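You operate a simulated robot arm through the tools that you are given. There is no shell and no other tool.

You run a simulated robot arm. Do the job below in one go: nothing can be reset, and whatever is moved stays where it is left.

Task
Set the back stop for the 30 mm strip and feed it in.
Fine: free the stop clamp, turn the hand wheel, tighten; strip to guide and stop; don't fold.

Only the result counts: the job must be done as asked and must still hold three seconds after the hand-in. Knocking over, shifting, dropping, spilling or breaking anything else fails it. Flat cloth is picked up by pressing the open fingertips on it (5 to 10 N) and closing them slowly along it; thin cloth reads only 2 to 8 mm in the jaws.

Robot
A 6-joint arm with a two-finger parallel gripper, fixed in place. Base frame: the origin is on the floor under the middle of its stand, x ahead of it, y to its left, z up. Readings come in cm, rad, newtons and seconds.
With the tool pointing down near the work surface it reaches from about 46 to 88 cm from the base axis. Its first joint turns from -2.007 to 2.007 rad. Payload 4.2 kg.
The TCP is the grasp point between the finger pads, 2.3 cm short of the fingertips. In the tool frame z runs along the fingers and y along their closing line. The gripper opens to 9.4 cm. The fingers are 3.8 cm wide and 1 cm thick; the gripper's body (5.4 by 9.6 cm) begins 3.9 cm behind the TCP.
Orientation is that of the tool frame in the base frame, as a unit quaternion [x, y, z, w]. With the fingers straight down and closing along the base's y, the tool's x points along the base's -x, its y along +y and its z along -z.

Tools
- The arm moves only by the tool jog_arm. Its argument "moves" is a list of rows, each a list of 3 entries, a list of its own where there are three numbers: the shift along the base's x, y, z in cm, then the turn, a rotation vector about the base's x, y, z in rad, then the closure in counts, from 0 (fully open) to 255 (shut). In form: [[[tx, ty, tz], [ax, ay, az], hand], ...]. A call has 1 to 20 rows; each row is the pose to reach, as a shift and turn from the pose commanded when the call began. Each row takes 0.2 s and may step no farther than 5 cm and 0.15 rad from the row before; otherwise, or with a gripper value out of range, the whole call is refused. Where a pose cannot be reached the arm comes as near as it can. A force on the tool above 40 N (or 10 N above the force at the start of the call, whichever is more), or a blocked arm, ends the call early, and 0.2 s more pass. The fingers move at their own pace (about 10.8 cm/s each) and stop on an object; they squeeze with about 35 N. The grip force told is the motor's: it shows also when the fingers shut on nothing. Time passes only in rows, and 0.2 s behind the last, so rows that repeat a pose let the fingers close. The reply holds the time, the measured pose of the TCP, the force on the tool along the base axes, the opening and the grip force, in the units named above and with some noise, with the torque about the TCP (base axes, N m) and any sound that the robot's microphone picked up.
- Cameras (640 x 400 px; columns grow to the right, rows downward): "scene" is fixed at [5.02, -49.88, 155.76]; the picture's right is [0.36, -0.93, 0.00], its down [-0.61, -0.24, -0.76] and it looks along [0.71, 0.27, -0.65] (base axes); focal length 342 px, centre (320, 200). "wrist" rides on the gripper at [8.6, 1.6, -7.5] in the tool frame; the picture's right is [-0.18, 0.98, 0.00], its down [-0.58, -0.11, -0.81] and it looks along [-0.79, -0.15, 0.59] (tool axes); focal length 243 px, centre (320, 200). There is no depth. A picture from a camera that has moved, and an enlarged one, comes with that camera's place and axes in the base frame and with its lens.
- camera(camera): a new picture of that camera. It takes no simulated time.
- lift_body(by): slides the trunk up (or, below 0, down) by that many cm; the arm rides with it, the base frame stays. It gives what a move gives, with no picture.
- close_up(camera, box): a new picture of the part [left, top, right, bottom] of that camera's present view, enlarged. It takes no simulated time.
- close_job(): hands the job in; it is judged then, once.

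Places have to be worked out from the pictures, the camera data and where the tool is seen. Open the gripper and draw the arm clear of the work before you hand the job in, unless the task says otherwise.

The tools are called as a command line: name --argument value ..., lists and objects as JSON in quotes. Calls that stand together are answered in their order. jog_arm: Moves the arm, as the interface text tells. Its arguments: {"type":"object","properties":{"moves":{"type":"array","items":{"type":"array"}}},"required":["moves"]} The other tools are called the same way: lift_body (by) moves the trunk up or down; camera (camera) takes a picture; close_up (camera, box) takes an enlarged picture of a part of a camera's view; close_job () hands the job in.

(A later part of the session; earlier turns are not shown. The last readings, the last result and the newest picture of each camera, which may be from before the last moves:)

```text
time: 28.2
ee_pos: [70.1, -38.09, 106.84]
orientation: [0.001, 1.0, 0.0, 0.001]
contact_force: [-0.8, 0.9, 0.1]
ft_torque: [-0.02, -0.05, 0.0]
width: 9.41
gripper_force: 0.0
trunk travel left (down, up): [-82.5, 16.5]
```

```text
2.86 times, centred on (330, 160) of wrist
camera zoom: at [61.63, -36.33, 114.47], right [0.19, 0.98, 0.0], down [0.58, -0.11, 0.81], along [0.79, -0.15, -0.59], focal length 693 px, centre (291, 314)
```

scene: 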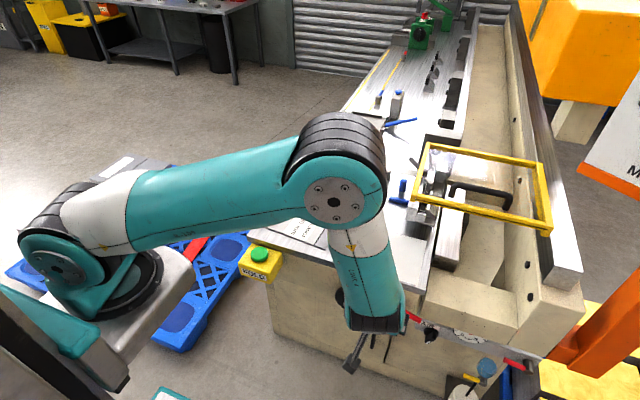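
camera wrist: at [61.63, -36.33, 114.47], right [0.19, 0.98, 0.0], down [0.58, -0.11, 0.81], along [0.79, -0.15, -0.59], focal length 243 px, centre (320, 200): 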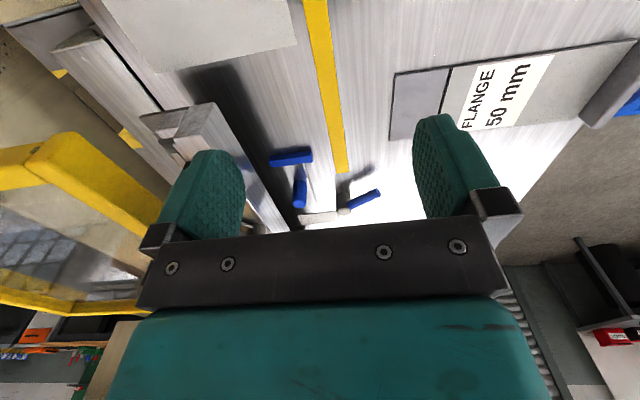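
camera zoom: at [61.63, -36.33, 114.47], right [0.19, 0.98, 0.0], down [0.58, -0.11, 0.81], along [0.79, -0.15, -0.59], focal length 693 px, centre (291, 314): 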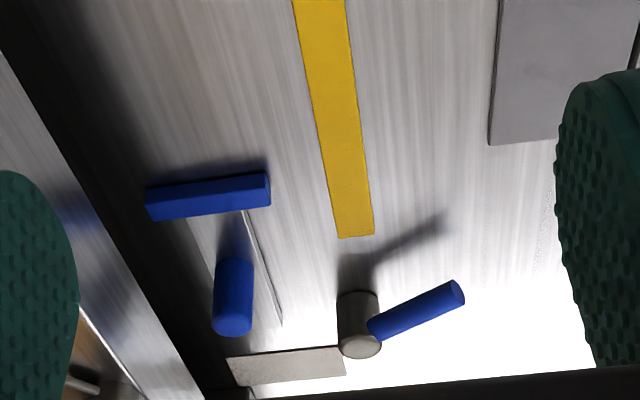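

The blue T has a bar, a thin slab stem and an upright knob; the blue lever post is just beyond the yellow bar's end. I zoom the fixed camera on the far table and wrist on each part for comparison.

close_up --camera "scene" --box '[330, 20, 480, 140]'

close_up --camera "wrist" --box '[260, 130, 400, 225]'

close_up --camera "wrist" --box '[260, 0, 400, 90]'

```text
3.33 times, centred on (405, 80) of scene
camera zoom: at [5.02, -49.88, 155.76], right [0.36, -0.93, 0.0], down [-0.61, -0.24, -0.76], along [0.71, 0.27, -0.65], focal length 1140 px, centre (37, 600)
```

zoom: 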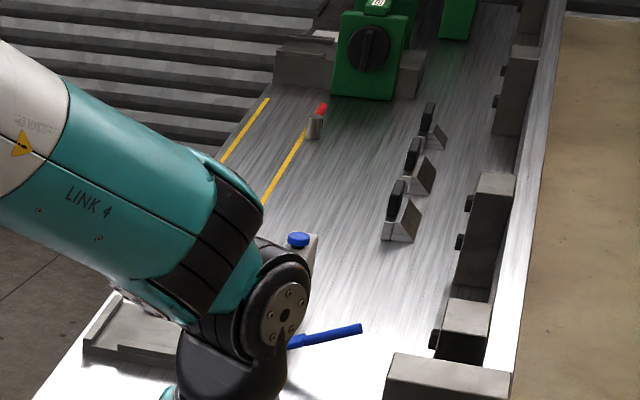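

```text
4.21 times, centred on (330, 178) of wrist
camera zoom: at [61.63, -36.33, 114.47], right [0.19, 0.98, 0.0], down [0.58, -0.11, 0.81], along [0.79, -0.15, -0.59], focal length 1022 px, centre (278, 295)
```

zoom: 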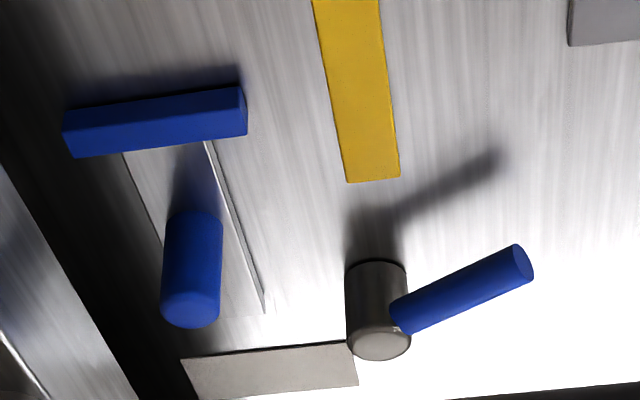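

```text
4.44 times, centred on (330, 45) of wrist
camera zoom: at [61.63, -36.33, 114.47], right [0.19, 0.98, 0.0], down [0.58, -0.11, 0.81], along [0.79, -0.15, -0.59], focal length 1078 px, centre (276, 889)
```

zoom: 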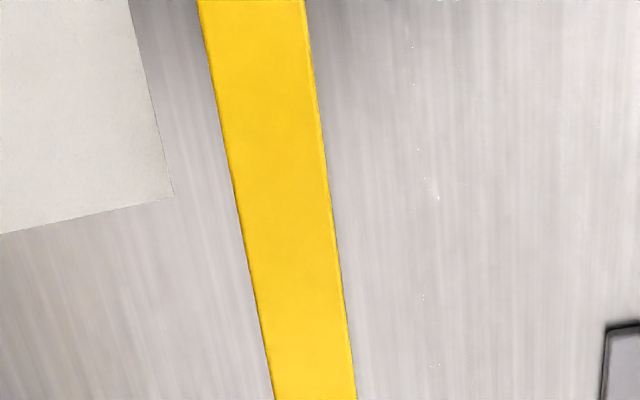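

The blue lever (92, −39) lies about 100 cm from the base axis, beyond reach, so the reachable red lever beside the STOP wheel must be the stop clamp. I pull back off the table and turn the tool horizontal (pointing +x) to work the front controls.

jog_arm --moves '[[[-4, 0, 1], [0, 0, 0], 0], [[-8, -1, 2], [0, 0, 0], 0], [[-12, -2, 2], [0, 0, 0], 0], [[-16, -3, 2], [0, 0, 0], 0], [[-20, -4, 2], [0, -0.1, 0], 0], [[-24, -5, 2], [0, -0.2, 0], 0], [[-27, -6, 2], [0, -0.3, 0], 0], [[-28, -7, 1], [0, -0.45, 0], 0], [[-28, -8, 0], [0, -0.6, 0], 0], [[-28, -9, 0], [0, -0.75, 0], 0], [[-28, -10, 0], [0, -0.9, 0], 0], [[-28, -10, 0], [0, -1.05, 0], 0], [[-28, -10, 0], [0, -1.2, 0], 0], [[-28, -10, 0], [0, -1.35, 0], 0], [[-28, -10, 0], [0, -1.5, 0], 0], [[-28, -10, 0], [0, -1.571, 0], 0]]'

camera --camera "scene"

camera --camera "wrist"

```text
time: 31.6
ee_pos: [42.14, -48.15, 106.83]
orientation: [-0.001, 0.749, 0.001, 0.663]
contact_force: [0.1, 0.9, 0.0]
ft_torque: [0.02, -0.04, -0.04]
width: 9.41
gripper_force: 0.0
out of reach, approached as far as the arm can: row 16
trunk travel left (down, up): [-82.5, 16.5]
```

```text
taken
```

scene: 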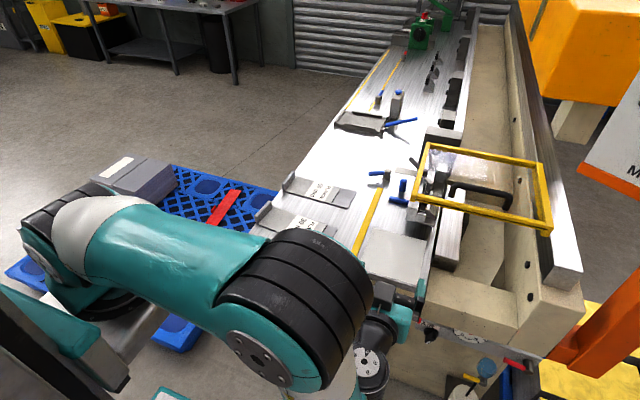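

```text
taken
camera wrist: at [33.75, -46.47, 99.22], right [0.02, 0.98, 0.18], down [-0.73, -0.11, 0.67], along [0.68, -0.15, 0.72], focal length 243 px, centre (320, 200)
```

wrist: 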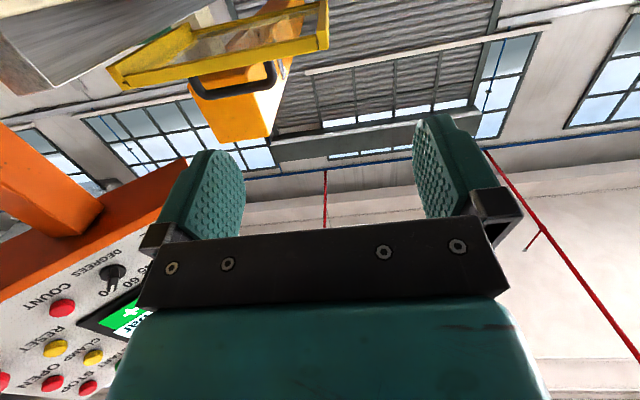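

The tool is nearly horizontal (small shortfall at the last row). The wrist camera also shows a console with buttons; I enlarge it to read the labels.

close_up --camera "wrist" --box '[0, 220, 160, 400]'

close_up --camera "wrist" --box '[0, 0, 340, 160]'

close_up --camera "scene" --box '[540, 20, 640, 220]'

```text
2.22 times, centred on (80, 310) of wrist
camera zoom: at [33.75, -46.47, 99.22], right [0.02, 0.98, 0.18], down [-0.73, -0.11, 0.67], along [0.68, -0.15, 0.72], focal length 539 px, centre (853, -44)
```

zoom: 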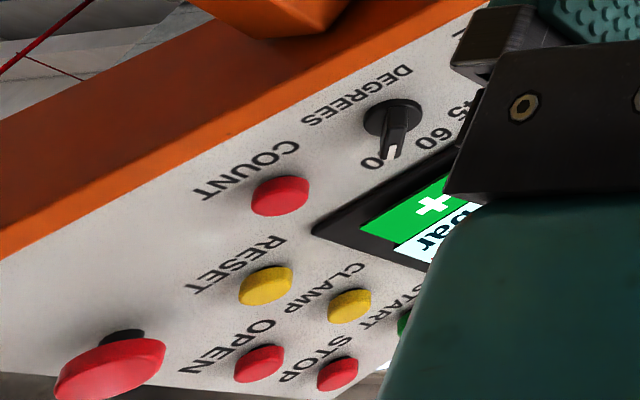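

```text
1.88 times, centred on (170, 80) of wrist
camera zoom: at [33.75, -46.47, 99.22], right [0.02, 0.98, 0.18], down [-0.73, -0.11, 0.67], along [0.68, -0.15, 0.72], focal length 457 px, centre (602, 426)
```

zoom: 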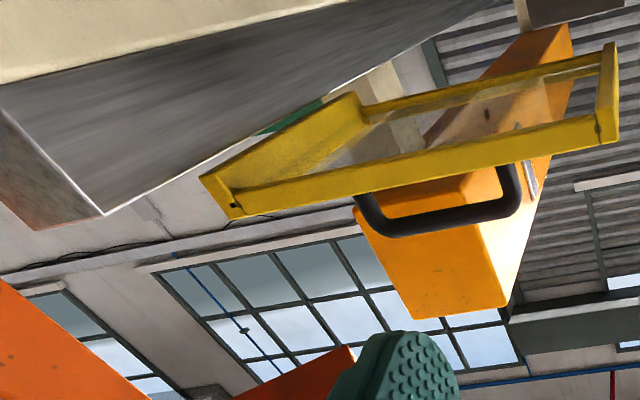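

```text
2.00 times, centred on (590, 120) of scene
camera zoom: at [5.02, -49.88, 155.76], right [0.36, -0.93, 0.0], down [-0.61, -0.24, -0.76], along [0.71, 0.27, -0.65], focal length 684 px, centre (-220, 360)
```

zoom: 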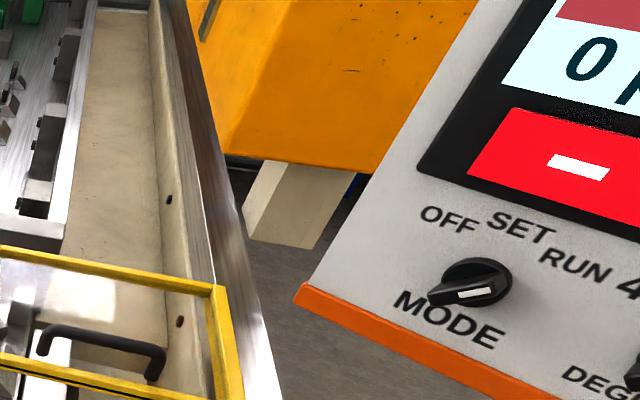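

The console isn't part of this job. I lower the trunk 18 cm so the horizontal tool comes to the height of the lever and wheel without changing the arm's posture.

lift_body --by -18

camera --camera "scene"

camera --camera "wrist"

```text
time: 33.6
ee_pos: [42.14, -48.17, 88.74]
orientation: [0.001, 0.748, -0.001, 0.664]
contact_force: [-0.5, -0.3, -0.4]
ft_torque: [-0.02, -0.01, 0.01]
width: 9.41
gripper_force: 0.1
trunk travel left (down, up): [-64.5, 34.5]
```

```text
taken
```

scene: 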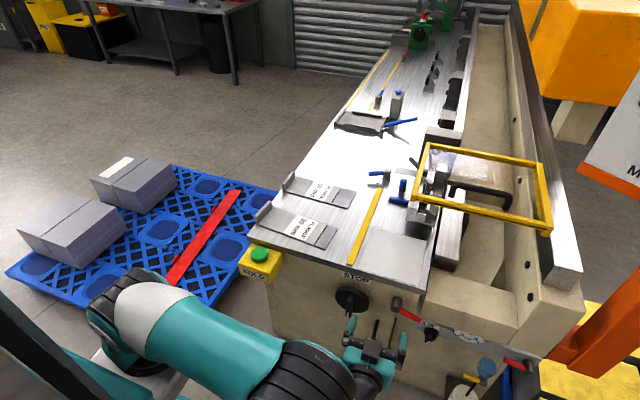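

```text
taken
camera wrist: at [33.75, -46.46, 81.23], right [0.02, 0.98, 0.18], down [-0.73, -0.11, 0.67], along [0.68, -0.15, 0.72], focal length 243 px, centre (320, 200)
```

wrist: 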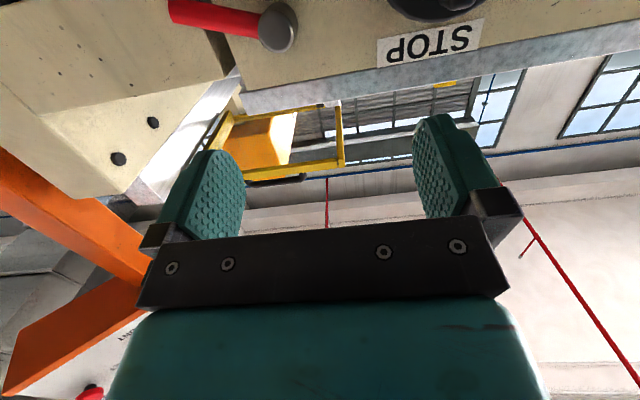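

The lever and wheel now appear at the top of the wrist picture. I lower another 8 cm to bring them further into view.

lift_body --by -8

camera --camera "wrist"

close_up --camera "wrist" --box '[160, 0, 520, 160]'

```text
time: 34.8
ee_pos: [42.0, -48.15, 80.88]
orientation: [0.0, 0.749, 0.0, 0.663]
contact_force: [-0.7, 0.3, -0.2]
ft_torque: [-0.02, 0.02, -0.01]
width: 9.41
gripper_force: 0.1
trunk travel left (down, up): [-56.5, 42.5]
```

```text
taken
camera wrist: at [33.75, -46.46, 73.23], right [0.02, 0.98, 0.18], down [-0.73, -0.11, 0.67], along [0.68, -0.15, 0.72], focal length 243 px, centre (320, 200)
```

wrist: 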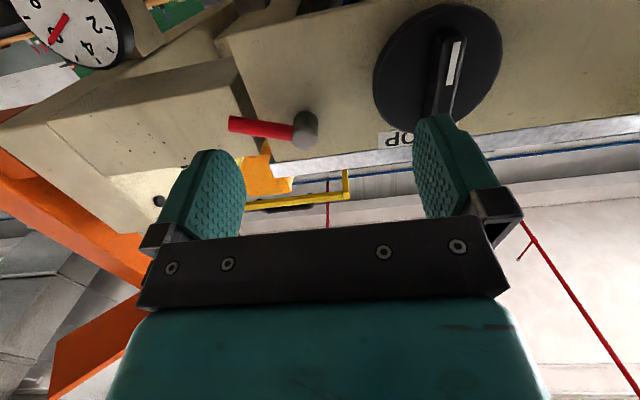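

```text
1.78 times, centred on (340, 80) of wrist
camera zoom: at [33.75, -46.46, 73.23], right [0.02, 0.98, 0.18], down [-0.73, -0.11, 0.67], along [0.68, -0.15, 0.72], focal length 431 px, centre (284, 413)
```

zoom: 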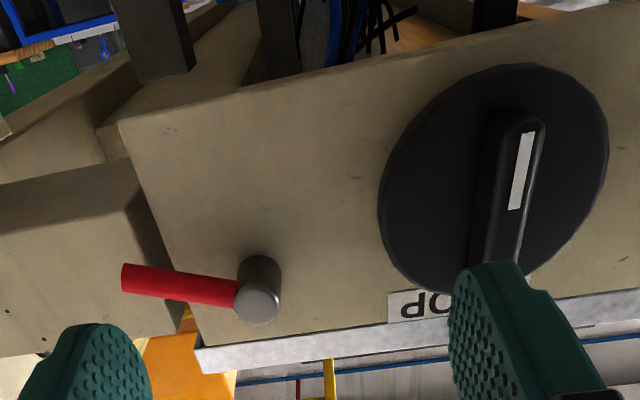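

From two views: lever hub end at (52.0, −50.3, 84.7), lever tip at (52.6, −56.5, 82.4), wheel face centre at (52.9, −39.7, 81.1). I close the fingers and place them under the lever's outer end, to loosen it counter-clockwise (upwards).

jog_arm --moves '[[[1, -3, -1], [0, 0, 0], 255], [[2, -6, -2.4], [0, 0, 0], 255], [[2, -6.85, -2.4], [0, 0, 0], 255], [[5, -6.85, -2.4], [0, 0, 0], 255], [[8, -6.85, -2.4], [0, 0, 0], 255], [[8.8, -6.85, -2.4], [0, 0, 0], 255]]'

camera --camera "wrist"

close_up --camera "scene" --box '[320, 260, 480, 380]'

```text
time: 36.2
ee_pos: [50.77, -54.99, 78.42]
orientation: [0.0, 0.748, 0.001, 0.664]
contact_force: [0.4, 0.7, 0.6]
ft_torque: [-0.01, -0.03, 0.03]
width: 0.0
gripper_force: 35.0
out of reach, approached as far as the arm can: row 3
trunk travel left (down, up): [-56.5, 42.5]
```

```text
taken
camera wrist: at [42.61, -53.32, 70.84], right [0.02, 0.98, 0.18], down [-0.73, -0.11, 0.67], along [0.68, -0.15, 0.72], focal length 243 px, centre (320, 200)
```

wrist: 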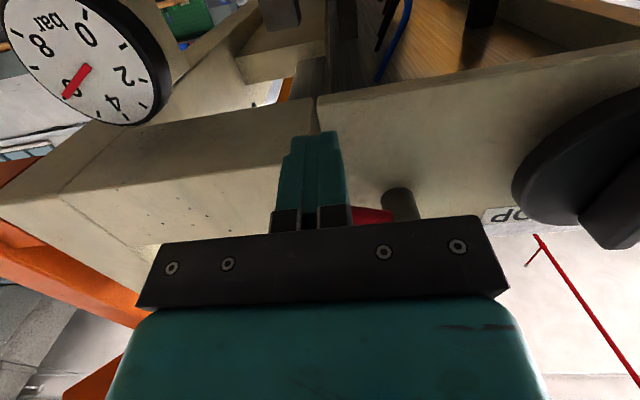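

```text
3.33 times, centred on (400, 320) of scene
camera zoom: at [5.02, -49.88, 155.76], right [0.36, -0.93, 0.0], down [-0.61, -0.24, -0.76], along [0.71, 0.27, -0.65], focal length 1140 px, centre (53, -200)
```

zoom: 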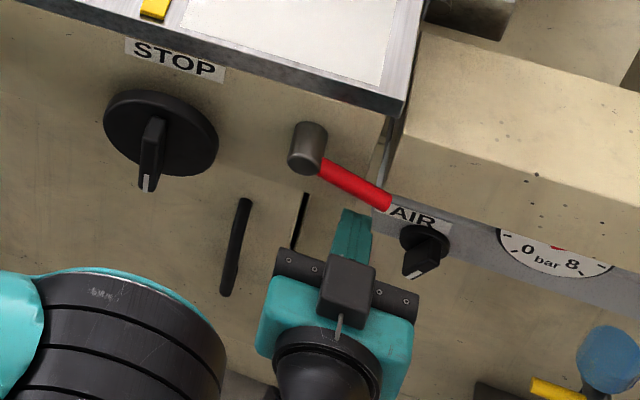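

The closed fingers sit below the lever end. I push up gently in 0.5 cm steps while watching force.

jog_arm --moves '[[[0, 0, 0.7], [0, 0, 0], 255], [[0, 0, 1.4], [0, 0, 0], 255], [[0, 0, 2.0], [0, 0, 0], 255], [[0, 0, 2.5], [0, 0, 0], 255], [[0, 0, 3.0], [0, 0, 0], 255]]'

close_up --camera "scene" --box '[320, 260, 480, 380]'

```text
time: 37.3
ee_pos: [50.79, -55.11, 80.29]
orientation: [0.005, 0.754, 0.003, 0.656]
contact_force: [1.0, -0.2, -13.0]
ft_torque: [0.16, 0.21, -0.03]
width: 0.0
gripper_force: 34.9
trunk travel left (down, up): [-56.5, 42.5]
stopped in row 5: the force on the tool passed its limit at 45 N (the readings are from after the stop); the commanded pose is now the measured one
```

```text
3.33 times, centred on (400, 320) of scene
camera zoom: at [5.02, -49.88, 155.76], right [0.36, -0.93, 0.0], down [-0.61, -0.24, -0.76], along [0.71, 0.27, -0.65], focal length 1140 px, centre (53, -200)
```

zoom: 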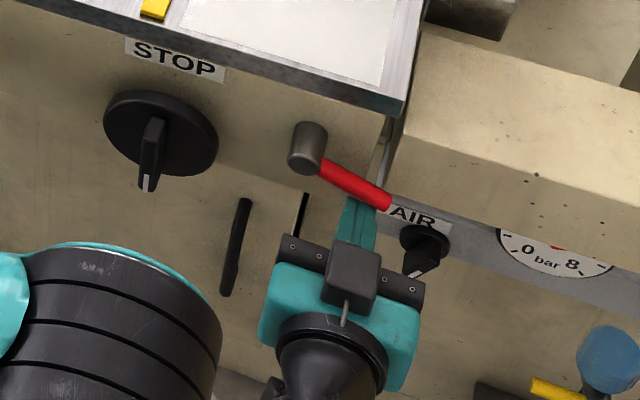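

Upwards is blocked with 45 N and the lever did not move, so the other way should free it. I back off, go around and place the fingers above the lever.

jog_arm --moves '[[[0, 0, -1.5], [0, 0, 0], 255], [[-4, 0, -1.5], [0, 0, 0], 255], [[-5, 0, 3], [0, 0, 0], 255], [[-5, 0, 7], [0, 0, 0], 255], [[-3, 0, 7.2], [0, 0, 0], 255], [[0, 0, 7.2], [0, 0, 0], 255]]'

close_up --camera "scene" --box '[320, 260, 480, 380]'

camera --camera "wrist"

```text
time: 38.7
ee_pos: [50.73, -55.03, 87.72]
orientation: [0.003, 0.753, 0.003, 0.657]
contact_force: [-0.4, -0.4, 0.2]
ft_torque: [0.0, -0.01, 0.03]
width: 0.0
gripper_force: 34.9
trunk travel left (down, up): [-56.5, 42.5]
```

```text
3.33 times, centred on (400, 320) of scene
camera zoom: at [5.02, -49.88, 155.76], right [0.36, -0.93, 0.0], down [-0.61, -0.24, -0.76], along [0.71, 0.27, -0.65], focal length 1140 px, centre (53, -200)
```

zoom: 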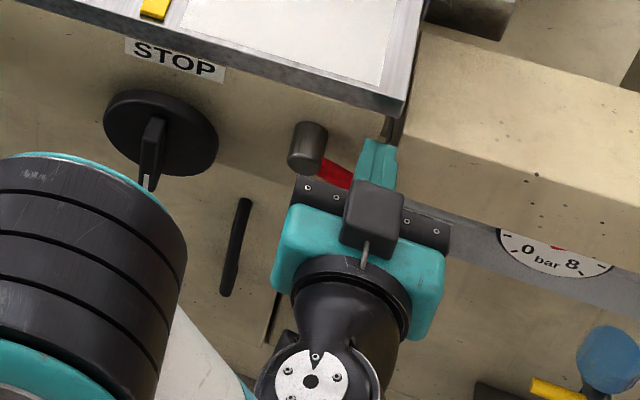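

```text
taken
camera wrist: at [42.34, -53.2, 80.24], right [0.03, 0.98, 0.19], down [-0.72, -0.11, 0.68], along [0.69, -0.16, 0.7], focal length 243 px, centre (320, 200)
```

wrist: 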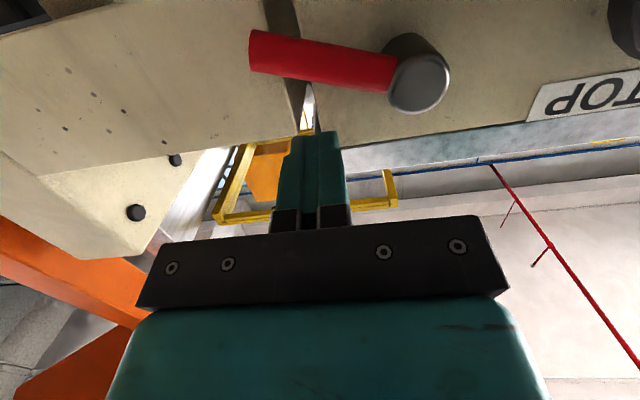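

The fingers are above the lever. I push down slowly to see whether it moves this way.

jog_arm --moves '[[[0, 0, -0.7], [0, 0, 0], 255], [[0, 0, -1.4], [0, 0, 0], 255], [[0, 0, -2.0], [0, 0, 0], 255], [[0, 0, -2.5], [0, 0, 0], 255], [[0, 0, -3.0], [0, 0, 0], 255], [[0, 0.1, -3.5], [0, 0, 0], 255]]'

close_up --camera "scene" --box '[320, 260, 480, 380]'

camera --camera "wrist"

```text
time: 40.1
ee_pos: [50.79, -55.02, 84.16]
orientation: [0.003, 0.753, 0.003, 0.658]
contact_force: [-1.7, 0.0, 1.3]
ft_torque: [-0.03, 0.01, 0.02]
width: 0.02
gripper_force: 35.1
trunk travel left (down, up): [-56.5, 42.5]
```

```text
3.33 times, centred on (400, 320) of scene
camera zoom: at [5.02, -49.88, 155.76], right [0.36, -0.93, 0.0], down [-0.61, -0.24, -0.76], along [0.71, 0.27, -0.65], focal length 1140 px, centre (53, -200)
```

zoom: 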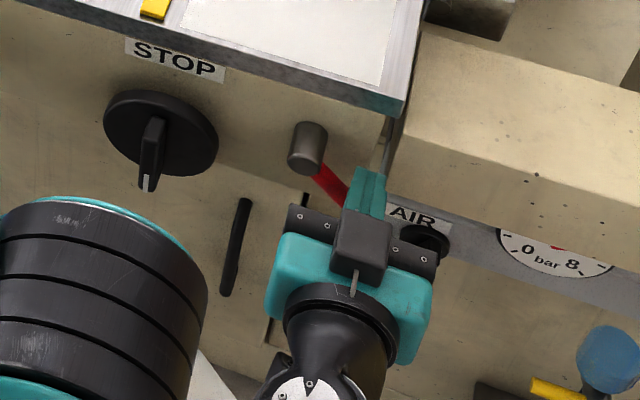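

```text
taken
camera wrist: at [42.42, -53.19, 76.65], right [0.03, 0.98, 0.19], down [-0.72, -0.11, 0.68], along [0.69, -0.16, 0.7], focal length 243 px, centre (320, 200)
```

wrist: 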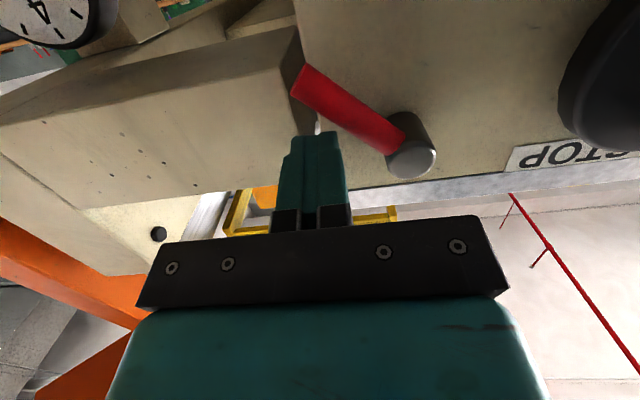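

The lever turns down easily with little force. I follow its arc further until it points down or meets its end stop.

jog_arm --moves '[[[0, 0.1, -0.8], [0, 0, 0], 255], [[0, 0.4, -1.5], [0, 0, 0], 255], [[0, 0.8, -2.1], [0, 0, 0], 255], [[0, 1.3, -2.4], [0, 0, 0], 255], [[0, 1.8, -2.6], [0, 0, 0], 255], [[0, 2.3, -2.8], [0, 0, 0], 255]]'

camera --camera "wrist"

close_up --camera "scene" --box '[320, 260, 480, 380]'

```text
time: 41.5
ee_pos: [50.98, -52.68, 81.3]
orientation: [0.003, 0.753, 0.003, 0.658]
contact_force: [-1.4, -1.0, 2.3]
ft_torque: [0.01, -0.03, -0.02]
width: 0.0
gripper_force: 35.6
trunk travel left (down, up): [-56.5, 42.5]
```

```text
taken
camera wrist: at [42.39, -50.87, 73.91], right [0.03, 0.98, 0.19], down [-0.72, -0.11, 0.68], along [0.69, -0.16, 0.7], focal length 243 px, centre (320, 200)
```

wrist: 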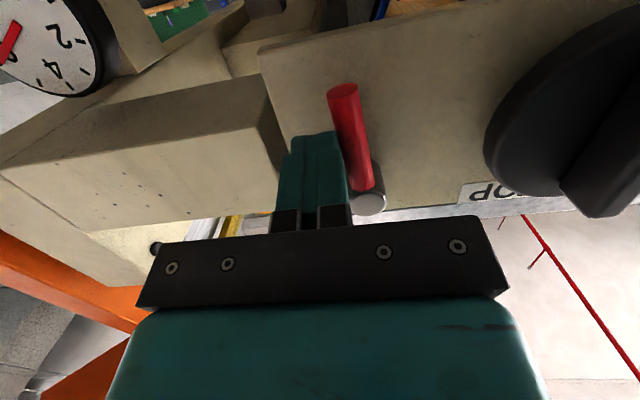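

```text
3.33 times, centred on (400, 320) of scene
camera zoom: at [5.02, -49.88, 155.76], right [0.36, -0.93, 0.0], down [-0.61, -0.24, -0.76], along [0.71, 0.27, -0.65], focal length 1140 px, centre (53, -200)
```

zoom: 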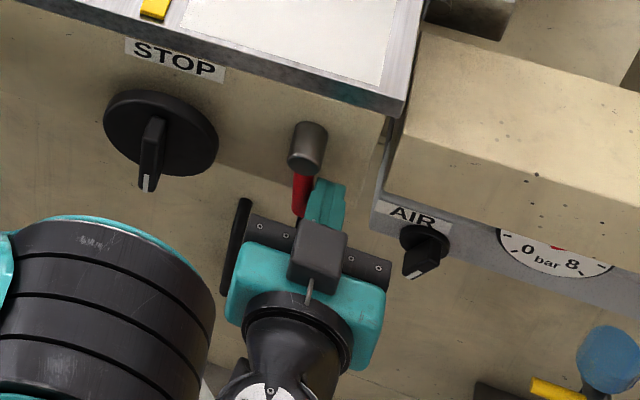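

The lever now points almost straight down with little resistance. I push a bit further to find its end stop.

jog_arm --moves '[[[0, 0.5, -0.2], [0, 0, 0], 255], [[0, 1.0, -0.3], [0, 0, 0], 255], [[0, 1.5, -0.3], [0, 0, 0], 255], [[0, 2.0, -0.3], [0, 0, 0], 255]]'

camera --camera "wrist"

```text
time: 42.1
ee_pos: [50.8, -52.06, 81.19]
orientation: [0.005, 0.753, -0.006, 0.657]
contact_force: [6.9, -13.7, -4.5]
ft_torque: [0.05, 0.09, -0.31]
width: 0.0
gripper_force: 35.0
trunk travel left (down, up): [-56.5, 42.5]
stopped in row 3: the force on the tool passed its limit at 47 N (the readings are from after the stop); the commanded pose is now the measured one
```

```text
taken
camera wrist: at [42.37, -50.28, 73.7], right [0.04, 0.98, 0.18], down [-0.72, -0.1, 0.68], along [0.69, -0.16, 0.71], focal length 243 px, centre (320, 200)
```

wrist: 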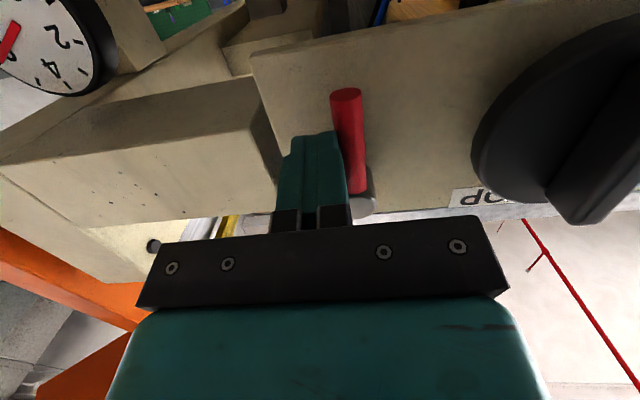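

The lever reached its end stop pointing straight down, so the clamp should be free. I back off and move in front of the wheel with open fingers, and look.

jog_arm --moves '[[[0, -0.8, 0], [0, 0, 0], 255], [[-3, -1, 0], [0, 0, 0], 255], [[-7, -0.5, 0], [0, 0, 0], 200], [[-9, 3, 0], [0, 0, 0], 0], [[-9, 7, 0], [0, 0, 0], 0], [[-9, 11, 0], [0, 0, 0], 0], [[-9, 12.3, 0], [0, 0, 0], 0]]'

camera --camera "wrist"

close_up --camera "wrist" --box '[220, 0, 420, 150]'

camera --camera "scene"

```text
time: 43.8
ee_pos: [41.69, -39.78, 81.41]
orientation: [0.005, 0.753, -0.005, 0.658]
contact_force: [0.3, 0.4, 0.0]
ft_torque: [0.01, -0.02, -0.02]
width: 9.39
gripper_force: 0.1
trunk travel left (down, up): [-56.5, 42.5]
```

```text
taken
camera wrist: at [33.32, -37.9, 73.81], right [0.04, 0.98, 0.18], down [-0.72, -0.1, 0.68], along [0.69, -0.16, 0.71], focal length 243 px, centre (320, 200)
```

wrist: 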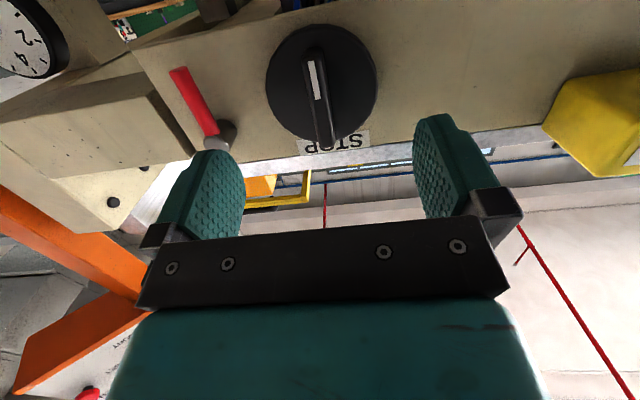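

```text
2.67 times, centred on (320, 75) of wrist
camera zoom: at [33.32, -37.9, 73.81], right [0.04, 0.98, 0.18], down [-0.72, -0.1, 0.68], along [0.69, -0.16, 0.71], focal length 647 px, centre (320, 533)
```

zoom: 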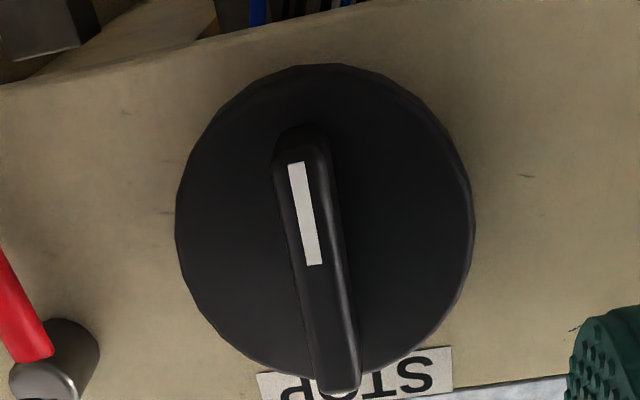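

```text
taken
```

scene: 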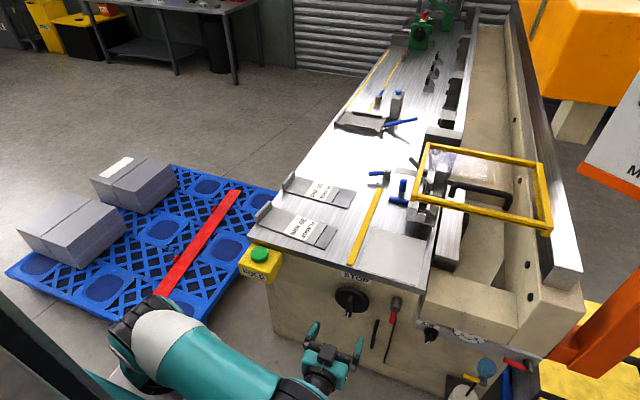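

I see the wheel clearly: bar vertical, pointer straight down, axis at y ≈ −39.9, z ≈ 81.1, bar face at x ≈ 50. I try to make the tool exactly horizontal and align it with the wheel axis.

jog_arm --moves '[[[1, 0, 0], [0, -0.07, 0], 0], [[2, -0.1, -0.2], [0, -0.134, 0], 0], [[2, -0.1, -0.3], [0, -0.134, 0], 0]]'

```text
time: 44.5
ee_pos: [41.53, -38.11, 80.8]
orientation: [0.004, 0.709, -0.004, 0.705]
contact_force: [-0.2, 1.1, -0.6]
ft_torque: [0.01, -0.01, 0.01]
width: 9.41
gripper_force: 0.0
out of reach, approached as far as the arm can: row 2, 3
trunk travel left (down, up): [-56.5, 42.5]
```

Horizontal orientation is reached but the position was held back, likely because the wrist is folded close to the base. I move forward toward the wheel, where reach is better, keeping the orientation.

jog_arm --moves '[[[1, 0, 0], [0, 0, 0], 0], [[2, 0, 0], [0, 0, 0], 0], [[3, 0, 0], [0, 0, 0], 0]]'

camera --camera "wrist"

camera --camera "scene"

```text
time: 45.4
ee_pos: [42.27, -36.94, 80.58]
orientation: [0.004, 0.709, -0.003, 0.706]
contact_force: [-0.1, 0.4, 0.4]
ft_torque: [-0.03, -0.03, -0.01]
width: 9.39
gripper_force: 0.1
out of reach, approached as far as the arm can: row 1, 2, 3
trunk travel left (down, up): [-56.5, 42.5]
```

```text
taken
camera wrist: at [35.0, -35.12, 72.1], right [0.01, 0.98, 0.19], down [-0.81, -0.1, 0.58], along [0.59, -0.16, 0.79], focal length 243 px, centre (320, 200)
```

wrist: 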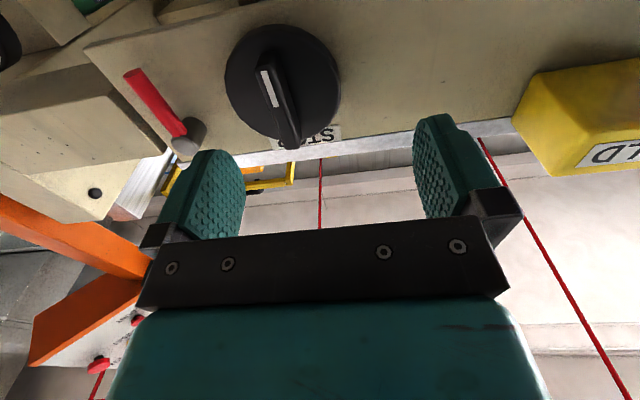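

```text
taken
```

scene: 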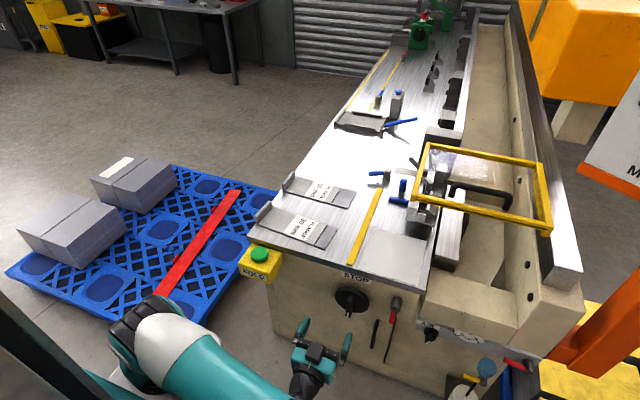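

The arm's turret seems to sit about 33 cm ahead of the origin, so a horizontal tool here is near a limit. I return to the slight downward tilt that worked, and take a baseline picture of the table parts before turning the wheel.

jog_arm --moves '[[[-1, 0, 0], [0, 0.08, 0], 0], [[-2, 0, 0], [0, 0.16, 0], 0], [[-2, -2, 0], [0, 0.24, 0], 0], [[-1, -4, -1], [0, 0.24, 0], 255], [[-1, -5, -2], [0, 0.24, 0], 255]]'

close_up --camera "scene" --box '[330, 160, 450, 280]'

close_up --camera "scene" --box '[280, 250, 440, 370]'

```text
time: 46.5
ee_pos: [41.43, -41.94, 78.69]
orientation: [0.004, 0.786, -0.004, 0.618]
contact_force: [0.6, 0.1, 0.7]
ft_torque: [-0.02, 0.01, -0.02]
width: 0.0
gripper_force: 34.8
trunk travel left (down, up): [-56.5, 42.5]
```

```text
3.33 times, centred on (390, 220) of scene
camera zoom: at [5.02, -49.88, 155.76], right [0.36, -0.93, 0.0], down [-0.61, -0.24, -0.76], along [0.71, 0.27, -0.65], focal length 1140 px, centre (87, 133)
```

zoom: 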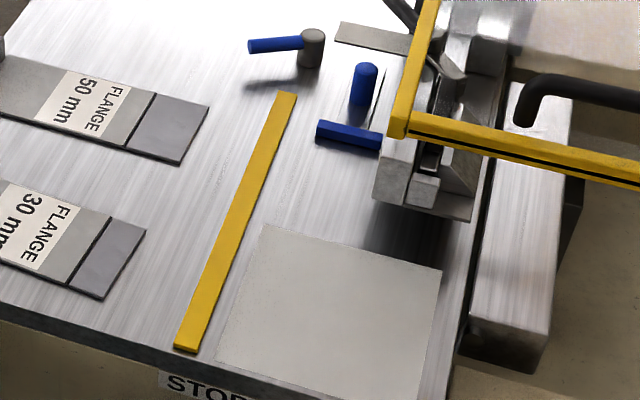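

```text
3.33 times, centred on (360, 310) of scene
camera zoom: at [5.02, -49.88, 155.76], right [0.36, -0.93, 0.0], down [-0.61, -0.24, -0.76], along [0.71, 0.27, -0.65], focal length 1140 px, centre (187, -167)
```

zoom: 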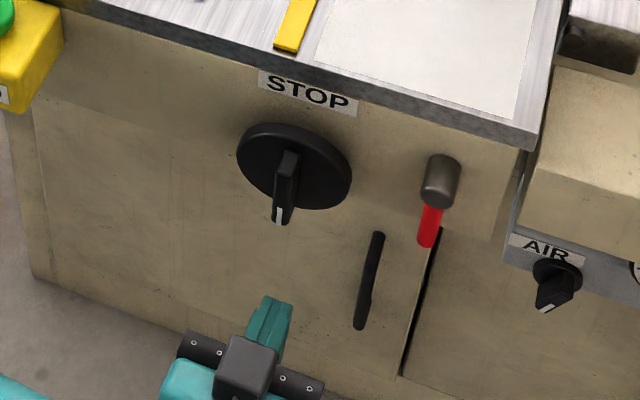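

Baseline taken: the lever points down. I now approach the wheel with closed fingers on the −y side of the bar's lower half, to push it sideways like a crank.

jog_arm --moves '[[[2, -1.4, 0.9], [0, 0, 0], 255], [[5, -1.4, 0.9], [0, 0, 0], 255], [[7.5, -1.4, 0.9], [0, 0, 0], 255], [[8.8, -1.4, 0.9], [0, 0, 0], 255]]'

camera --camera "wrist"

close_up --camera "scene" --box '[280, 250, 440, 370]'

```text
time: 47.5
ee_pos: [49.38, -43.48, 79.63]
orientation: [0.008, 0.787, -0.004, 0.617]
contact_force: [-43.3, 6.8, 8.3]
ft_torque: [0.23, -0.81, 0.22]
width: 0.03
gripper_force: 35.2
trunk travel left (down, up): [-56.5, 42.5]
stopped in row 4: the force on the tool passed its limit at 74 N (the readings are from after the stop); the commanded pose is now the measured one
```

```text
taken
camera wrist: at [40.25, -41.5, 73.11], right [0.06, 0.98, 0.18], down [-0.65, -0.1, 0.76], along [0.76, -0.16, 0.63], focal length 243 px, centre (320, 200)
```

wrist: 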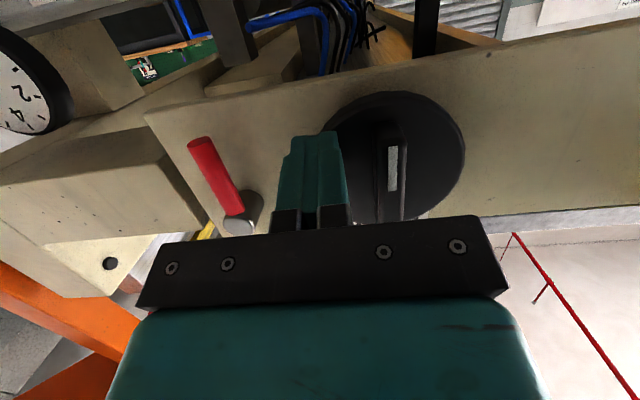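

```text
3.33 times, centred on (360, 310) of scene
camera zoom: at [5.02, -49.88, 155.76], right [0.36, -0.93, 0.0], down [-0.61, -0.24, -0.76], along [0.71, 0.27, -0.65], focal length 1140 px, centre (187, -167)
```

zoom: 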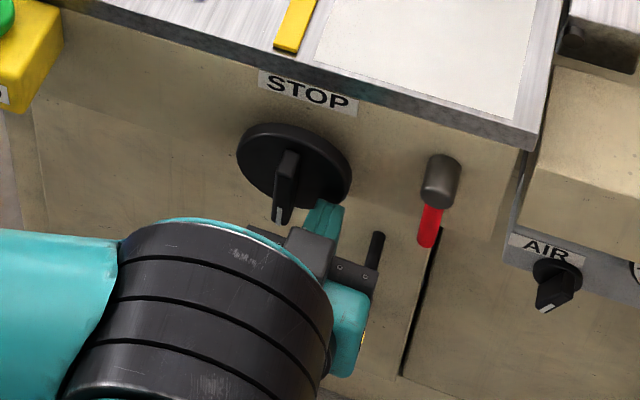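

The fingertips touched the disc face at x ≈ 52, so I back off 0.7 cm. Then I push the bar's lower half toward +y gently and check whether the wheel turns.

jog_arm --moves '[[[-0.7, 0, 0], [0, 0, 0], 255], [[-0.7, 0.6, 0], [0, 0, 0], 255], [[-0.7, 1.2, 0], [0, 0, 0], 255], [[-0.7, 1.7, 0], [0, 0, 0], 255], [[-0.7, 2.2, 0], [0, 0, 0], 255], [[-0.7, 2.7, 0.1], [0, 0, 0], 255]]'

camera --camera "wrist"

close_up --camera "scene" --box '[330, 160, 450, 280]'

close_up --camera "scene" --box '[280, 250, 440, 370]'

```text
time: 48.9
ee_pos: [49.01, -41.44, 79.28]
orientation: [0.009, 0.79, -0.014, 0.613]
contact_force: [-3.7, -25.4, -15.9]
ft_torque: [0.31, 0.02, -0.16]
width: 0.01
gripper_force: 34.9
trunk travel left (down, up): [-56.5, 42.5]
stopped in row 6: the force on the tool passed its limit at 62 N (the readings are from after the stop); the commanded pose is now the measured one
```

```text
taken
camera wrist: at [39.76, -39.57, 72.92], right [0.08, 0.98, 0.17], down [-0.64, -0.08, 0.76], along [0.76, -0.17, 0.62], focal length 243 px, centre (320, 200)
```

wrist: 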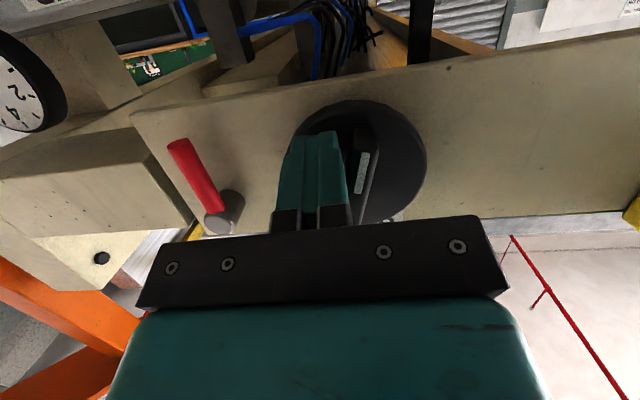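

```text
3.33 times, centred on (390, 220) of scene
camera zoom: at [5.02, -49.88, 155.76], right [0.36, -0.93, 0.0], down [-0.61, -0.24, -0.76], along [0.71, 0.27, -0.65], focal length 1140 px, centre (87, 133)
```

zoom: 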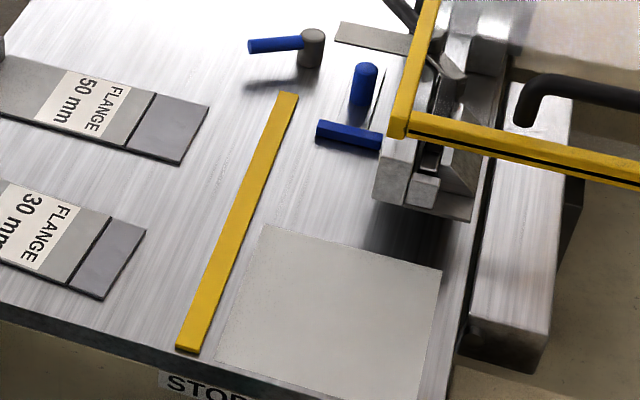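

```text
3.33 times, centred on (360, 310) of scene
camera zoom: at [5.02, -49.88, 155.76], right [0.36, -0.93, 0.0], down [-0.61, -0.24, -0.76], along [0.71, 0.27, -0.65], focal length 1140 px, centre (187, -167)
```

zoom: 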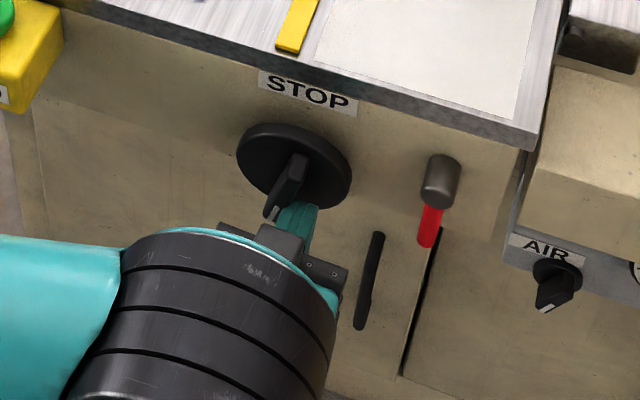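

The wheel turned about 20° clockwise and the yellow bar's end shifted slightly toward −y, so the yellow bar is the back stop and the red lever is indeed its clamp. I back off from the wheel and take fine close-ups to measure strip, stop and fold line.

jog_arm --moves '[[[-0.5, -1, 0], [0, 0, 0], 255], [[-4, -1, 0], [0, 0, 0], 255], [[-8, -1, 0], [0, 0, 0], 255]]'

close_up --camera "scene" --box '[240, 195, 350, 265]'

close_up --camera "scene" --box '[335, 230, 445, 300]'

close_up --camera "scene" --box '[400, 190, 480, 270]'

close_up --camera "scene" --box '[320, 270, 400, 330]'

```text
time: 49.7
ee_pos: [41.02, -42.16, 79.45]
orientation: [0.008, 0.788, -0.011, 0.615]
contact_force: [0.5, 0.9, 0.3]
ft_torque: [0.02, 0.03, 0.0]
width: 0.0
gripper_force: 34.5
trunk travel left (down, up): [-56.5, 42.5]
```

```text
5.71 times, centred on (295, 230) of scene
camera zoom: at [5.02, -49.88, 155.76], right [0.36, -0.93, 0.0], down [-0.61, -0.24, -0.76], along [0.71, 0.27, -0.65], focal length 1954 px, centre (463, 29)
```

zoom: 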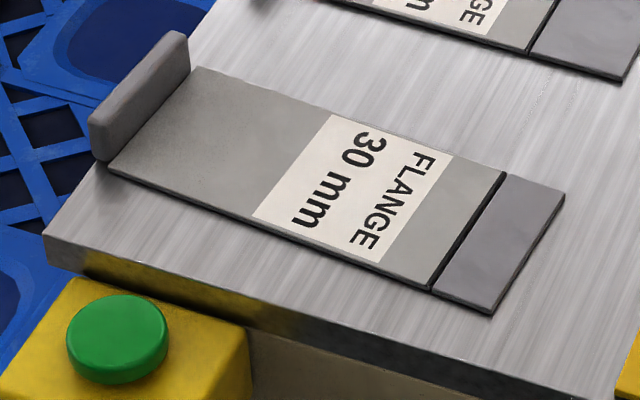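

```text
5.71 times, centred on (390, 265) of scene
camera zoom: at [5.02, -49.88, 155.76], right [0.36, -0.93, 0.0], down [-0.61, -0.24, -0.76], along [0.71, 0.27, -0.65], focal length 1954 px, centre (-80, -171)
```

zoom: 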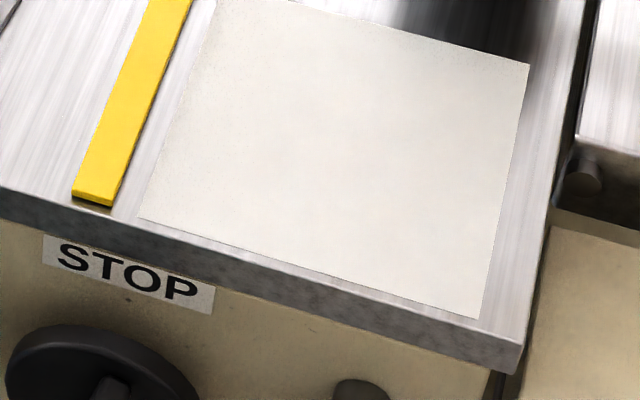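

```text
5.00 times, centred on (440, 230) of scene
camera zoom: at [5.02, -49.88, 155.76], right [0.36, -0.93, 0.0], down [-0.61, -0.24, -0.76], along [0.71, 0.27, -0.65], focal length 1710 px, centre (-280, 50)
```

zoom: 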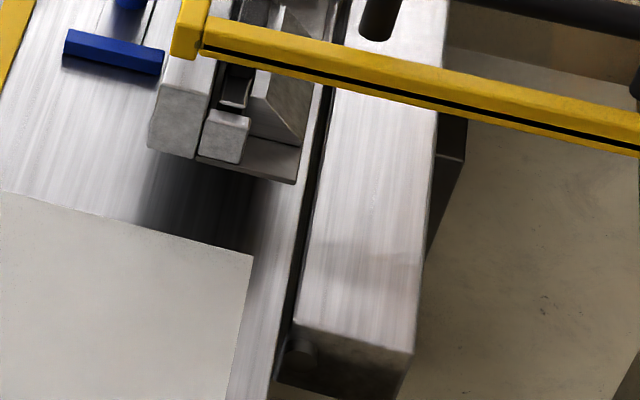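

```text
6.67 times, centred on (360, 300) of scene
camera zoom: at [5.02, -49.88, 155.76], right [0.36, -0.93, 0.0], down [-0.61, -0.24, -0.76], along [0.71, 0.27, -0.65], focal length 2280 px, centre (53, -467)
```

zoom: 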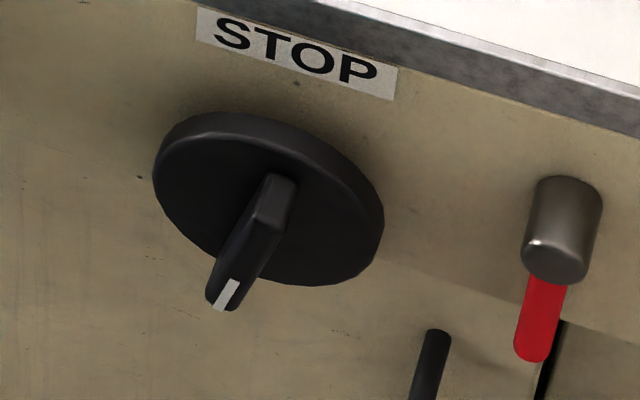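

Measured on the table plane, the strip is 200 mm long (score line 170 mm from the tail), the stop face is at y ≈ −38.7 and the table edge at y ≈ −55.6. I need the jaw nose profile relative to that edge, so I raise the trunk again and look along +x at the nose.

lift_body --by 26

jog_arm --moves '[[[2, -2, 0], [0, 0.14, 0], 0], [[4, -4, 0], [0, 0.28, 0], 0], [[7, -6, 0], [0, 0.42, 0], 0], [[10, -8, 0], [0, 0.56, 0], 0], [[13, -10, 0], [0, 0.7, 0], 0], [[16, -12, -1], [0, 0.84, 0], 0], [[19, -13, -3], [0, 0.84, 0], 0], [[20, -13.5, -6], [0, 0.84, 0], 0]]'

camera --camera "wrist"

close_up --camera "wrist" --box '[240, 90, 420, 215]'

```text
time: 52.4
ee_pos: [40.84, -42.28, 105.43]
orientation: [0.008, 0.789, -0.011, 0.614]
contact_force: [0.3, -0.5, 0.1]
ft_torque: [-0.02, -0.02, 0.0]
width: 0.02
gripper_force: 34.6
trunk travel left (down, up): [-82.5, 16.5]
```

```text
time: 54.2
ee_pos: [61.03, -55.9, 99.49]
orientation: [0.003, 0.971, -0.012, 0.24]
contact_force: [-1.4, 0.6, 1.4]
ft_torque: [-0.02, 0.0, 0.01]
width: 9.44
gripper_force: 0.0
trunk travel left (down, up): [-82.5, 16.5]
```

```text
taken
camera wrist: at [50.06, -53.96, 102.13], right [0.18, 0.98, 0.06], down [0.14, -0.09, 0.99], along [0.97, -0.16, -0.15], focal length 243 px, centre (320, 200)
```

wrist: 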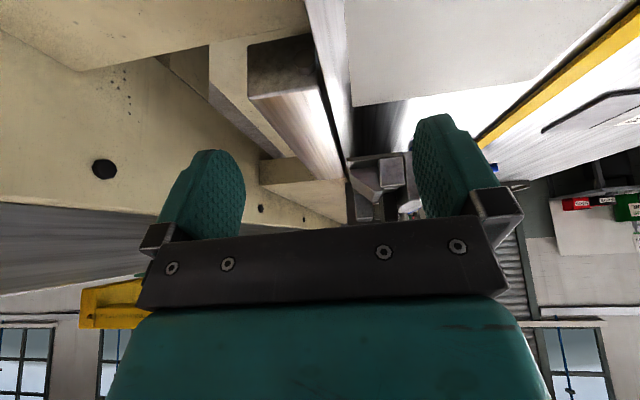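

```text
3.20 times, centred on (330, 152) of wrist
camera zoom: at [50.06, -53.96, 102.13], right [0.18, 0.98, 0.06], down [0.14, -0.09, 0.99], along [0.97, -0.16, -0.15], focal length 776 px, centre (288, 352)
```

zoom: 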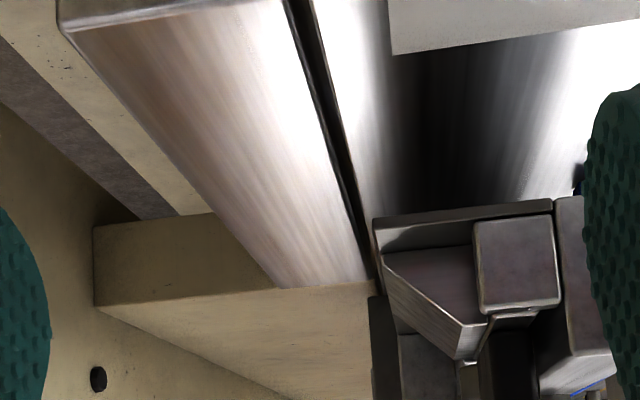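

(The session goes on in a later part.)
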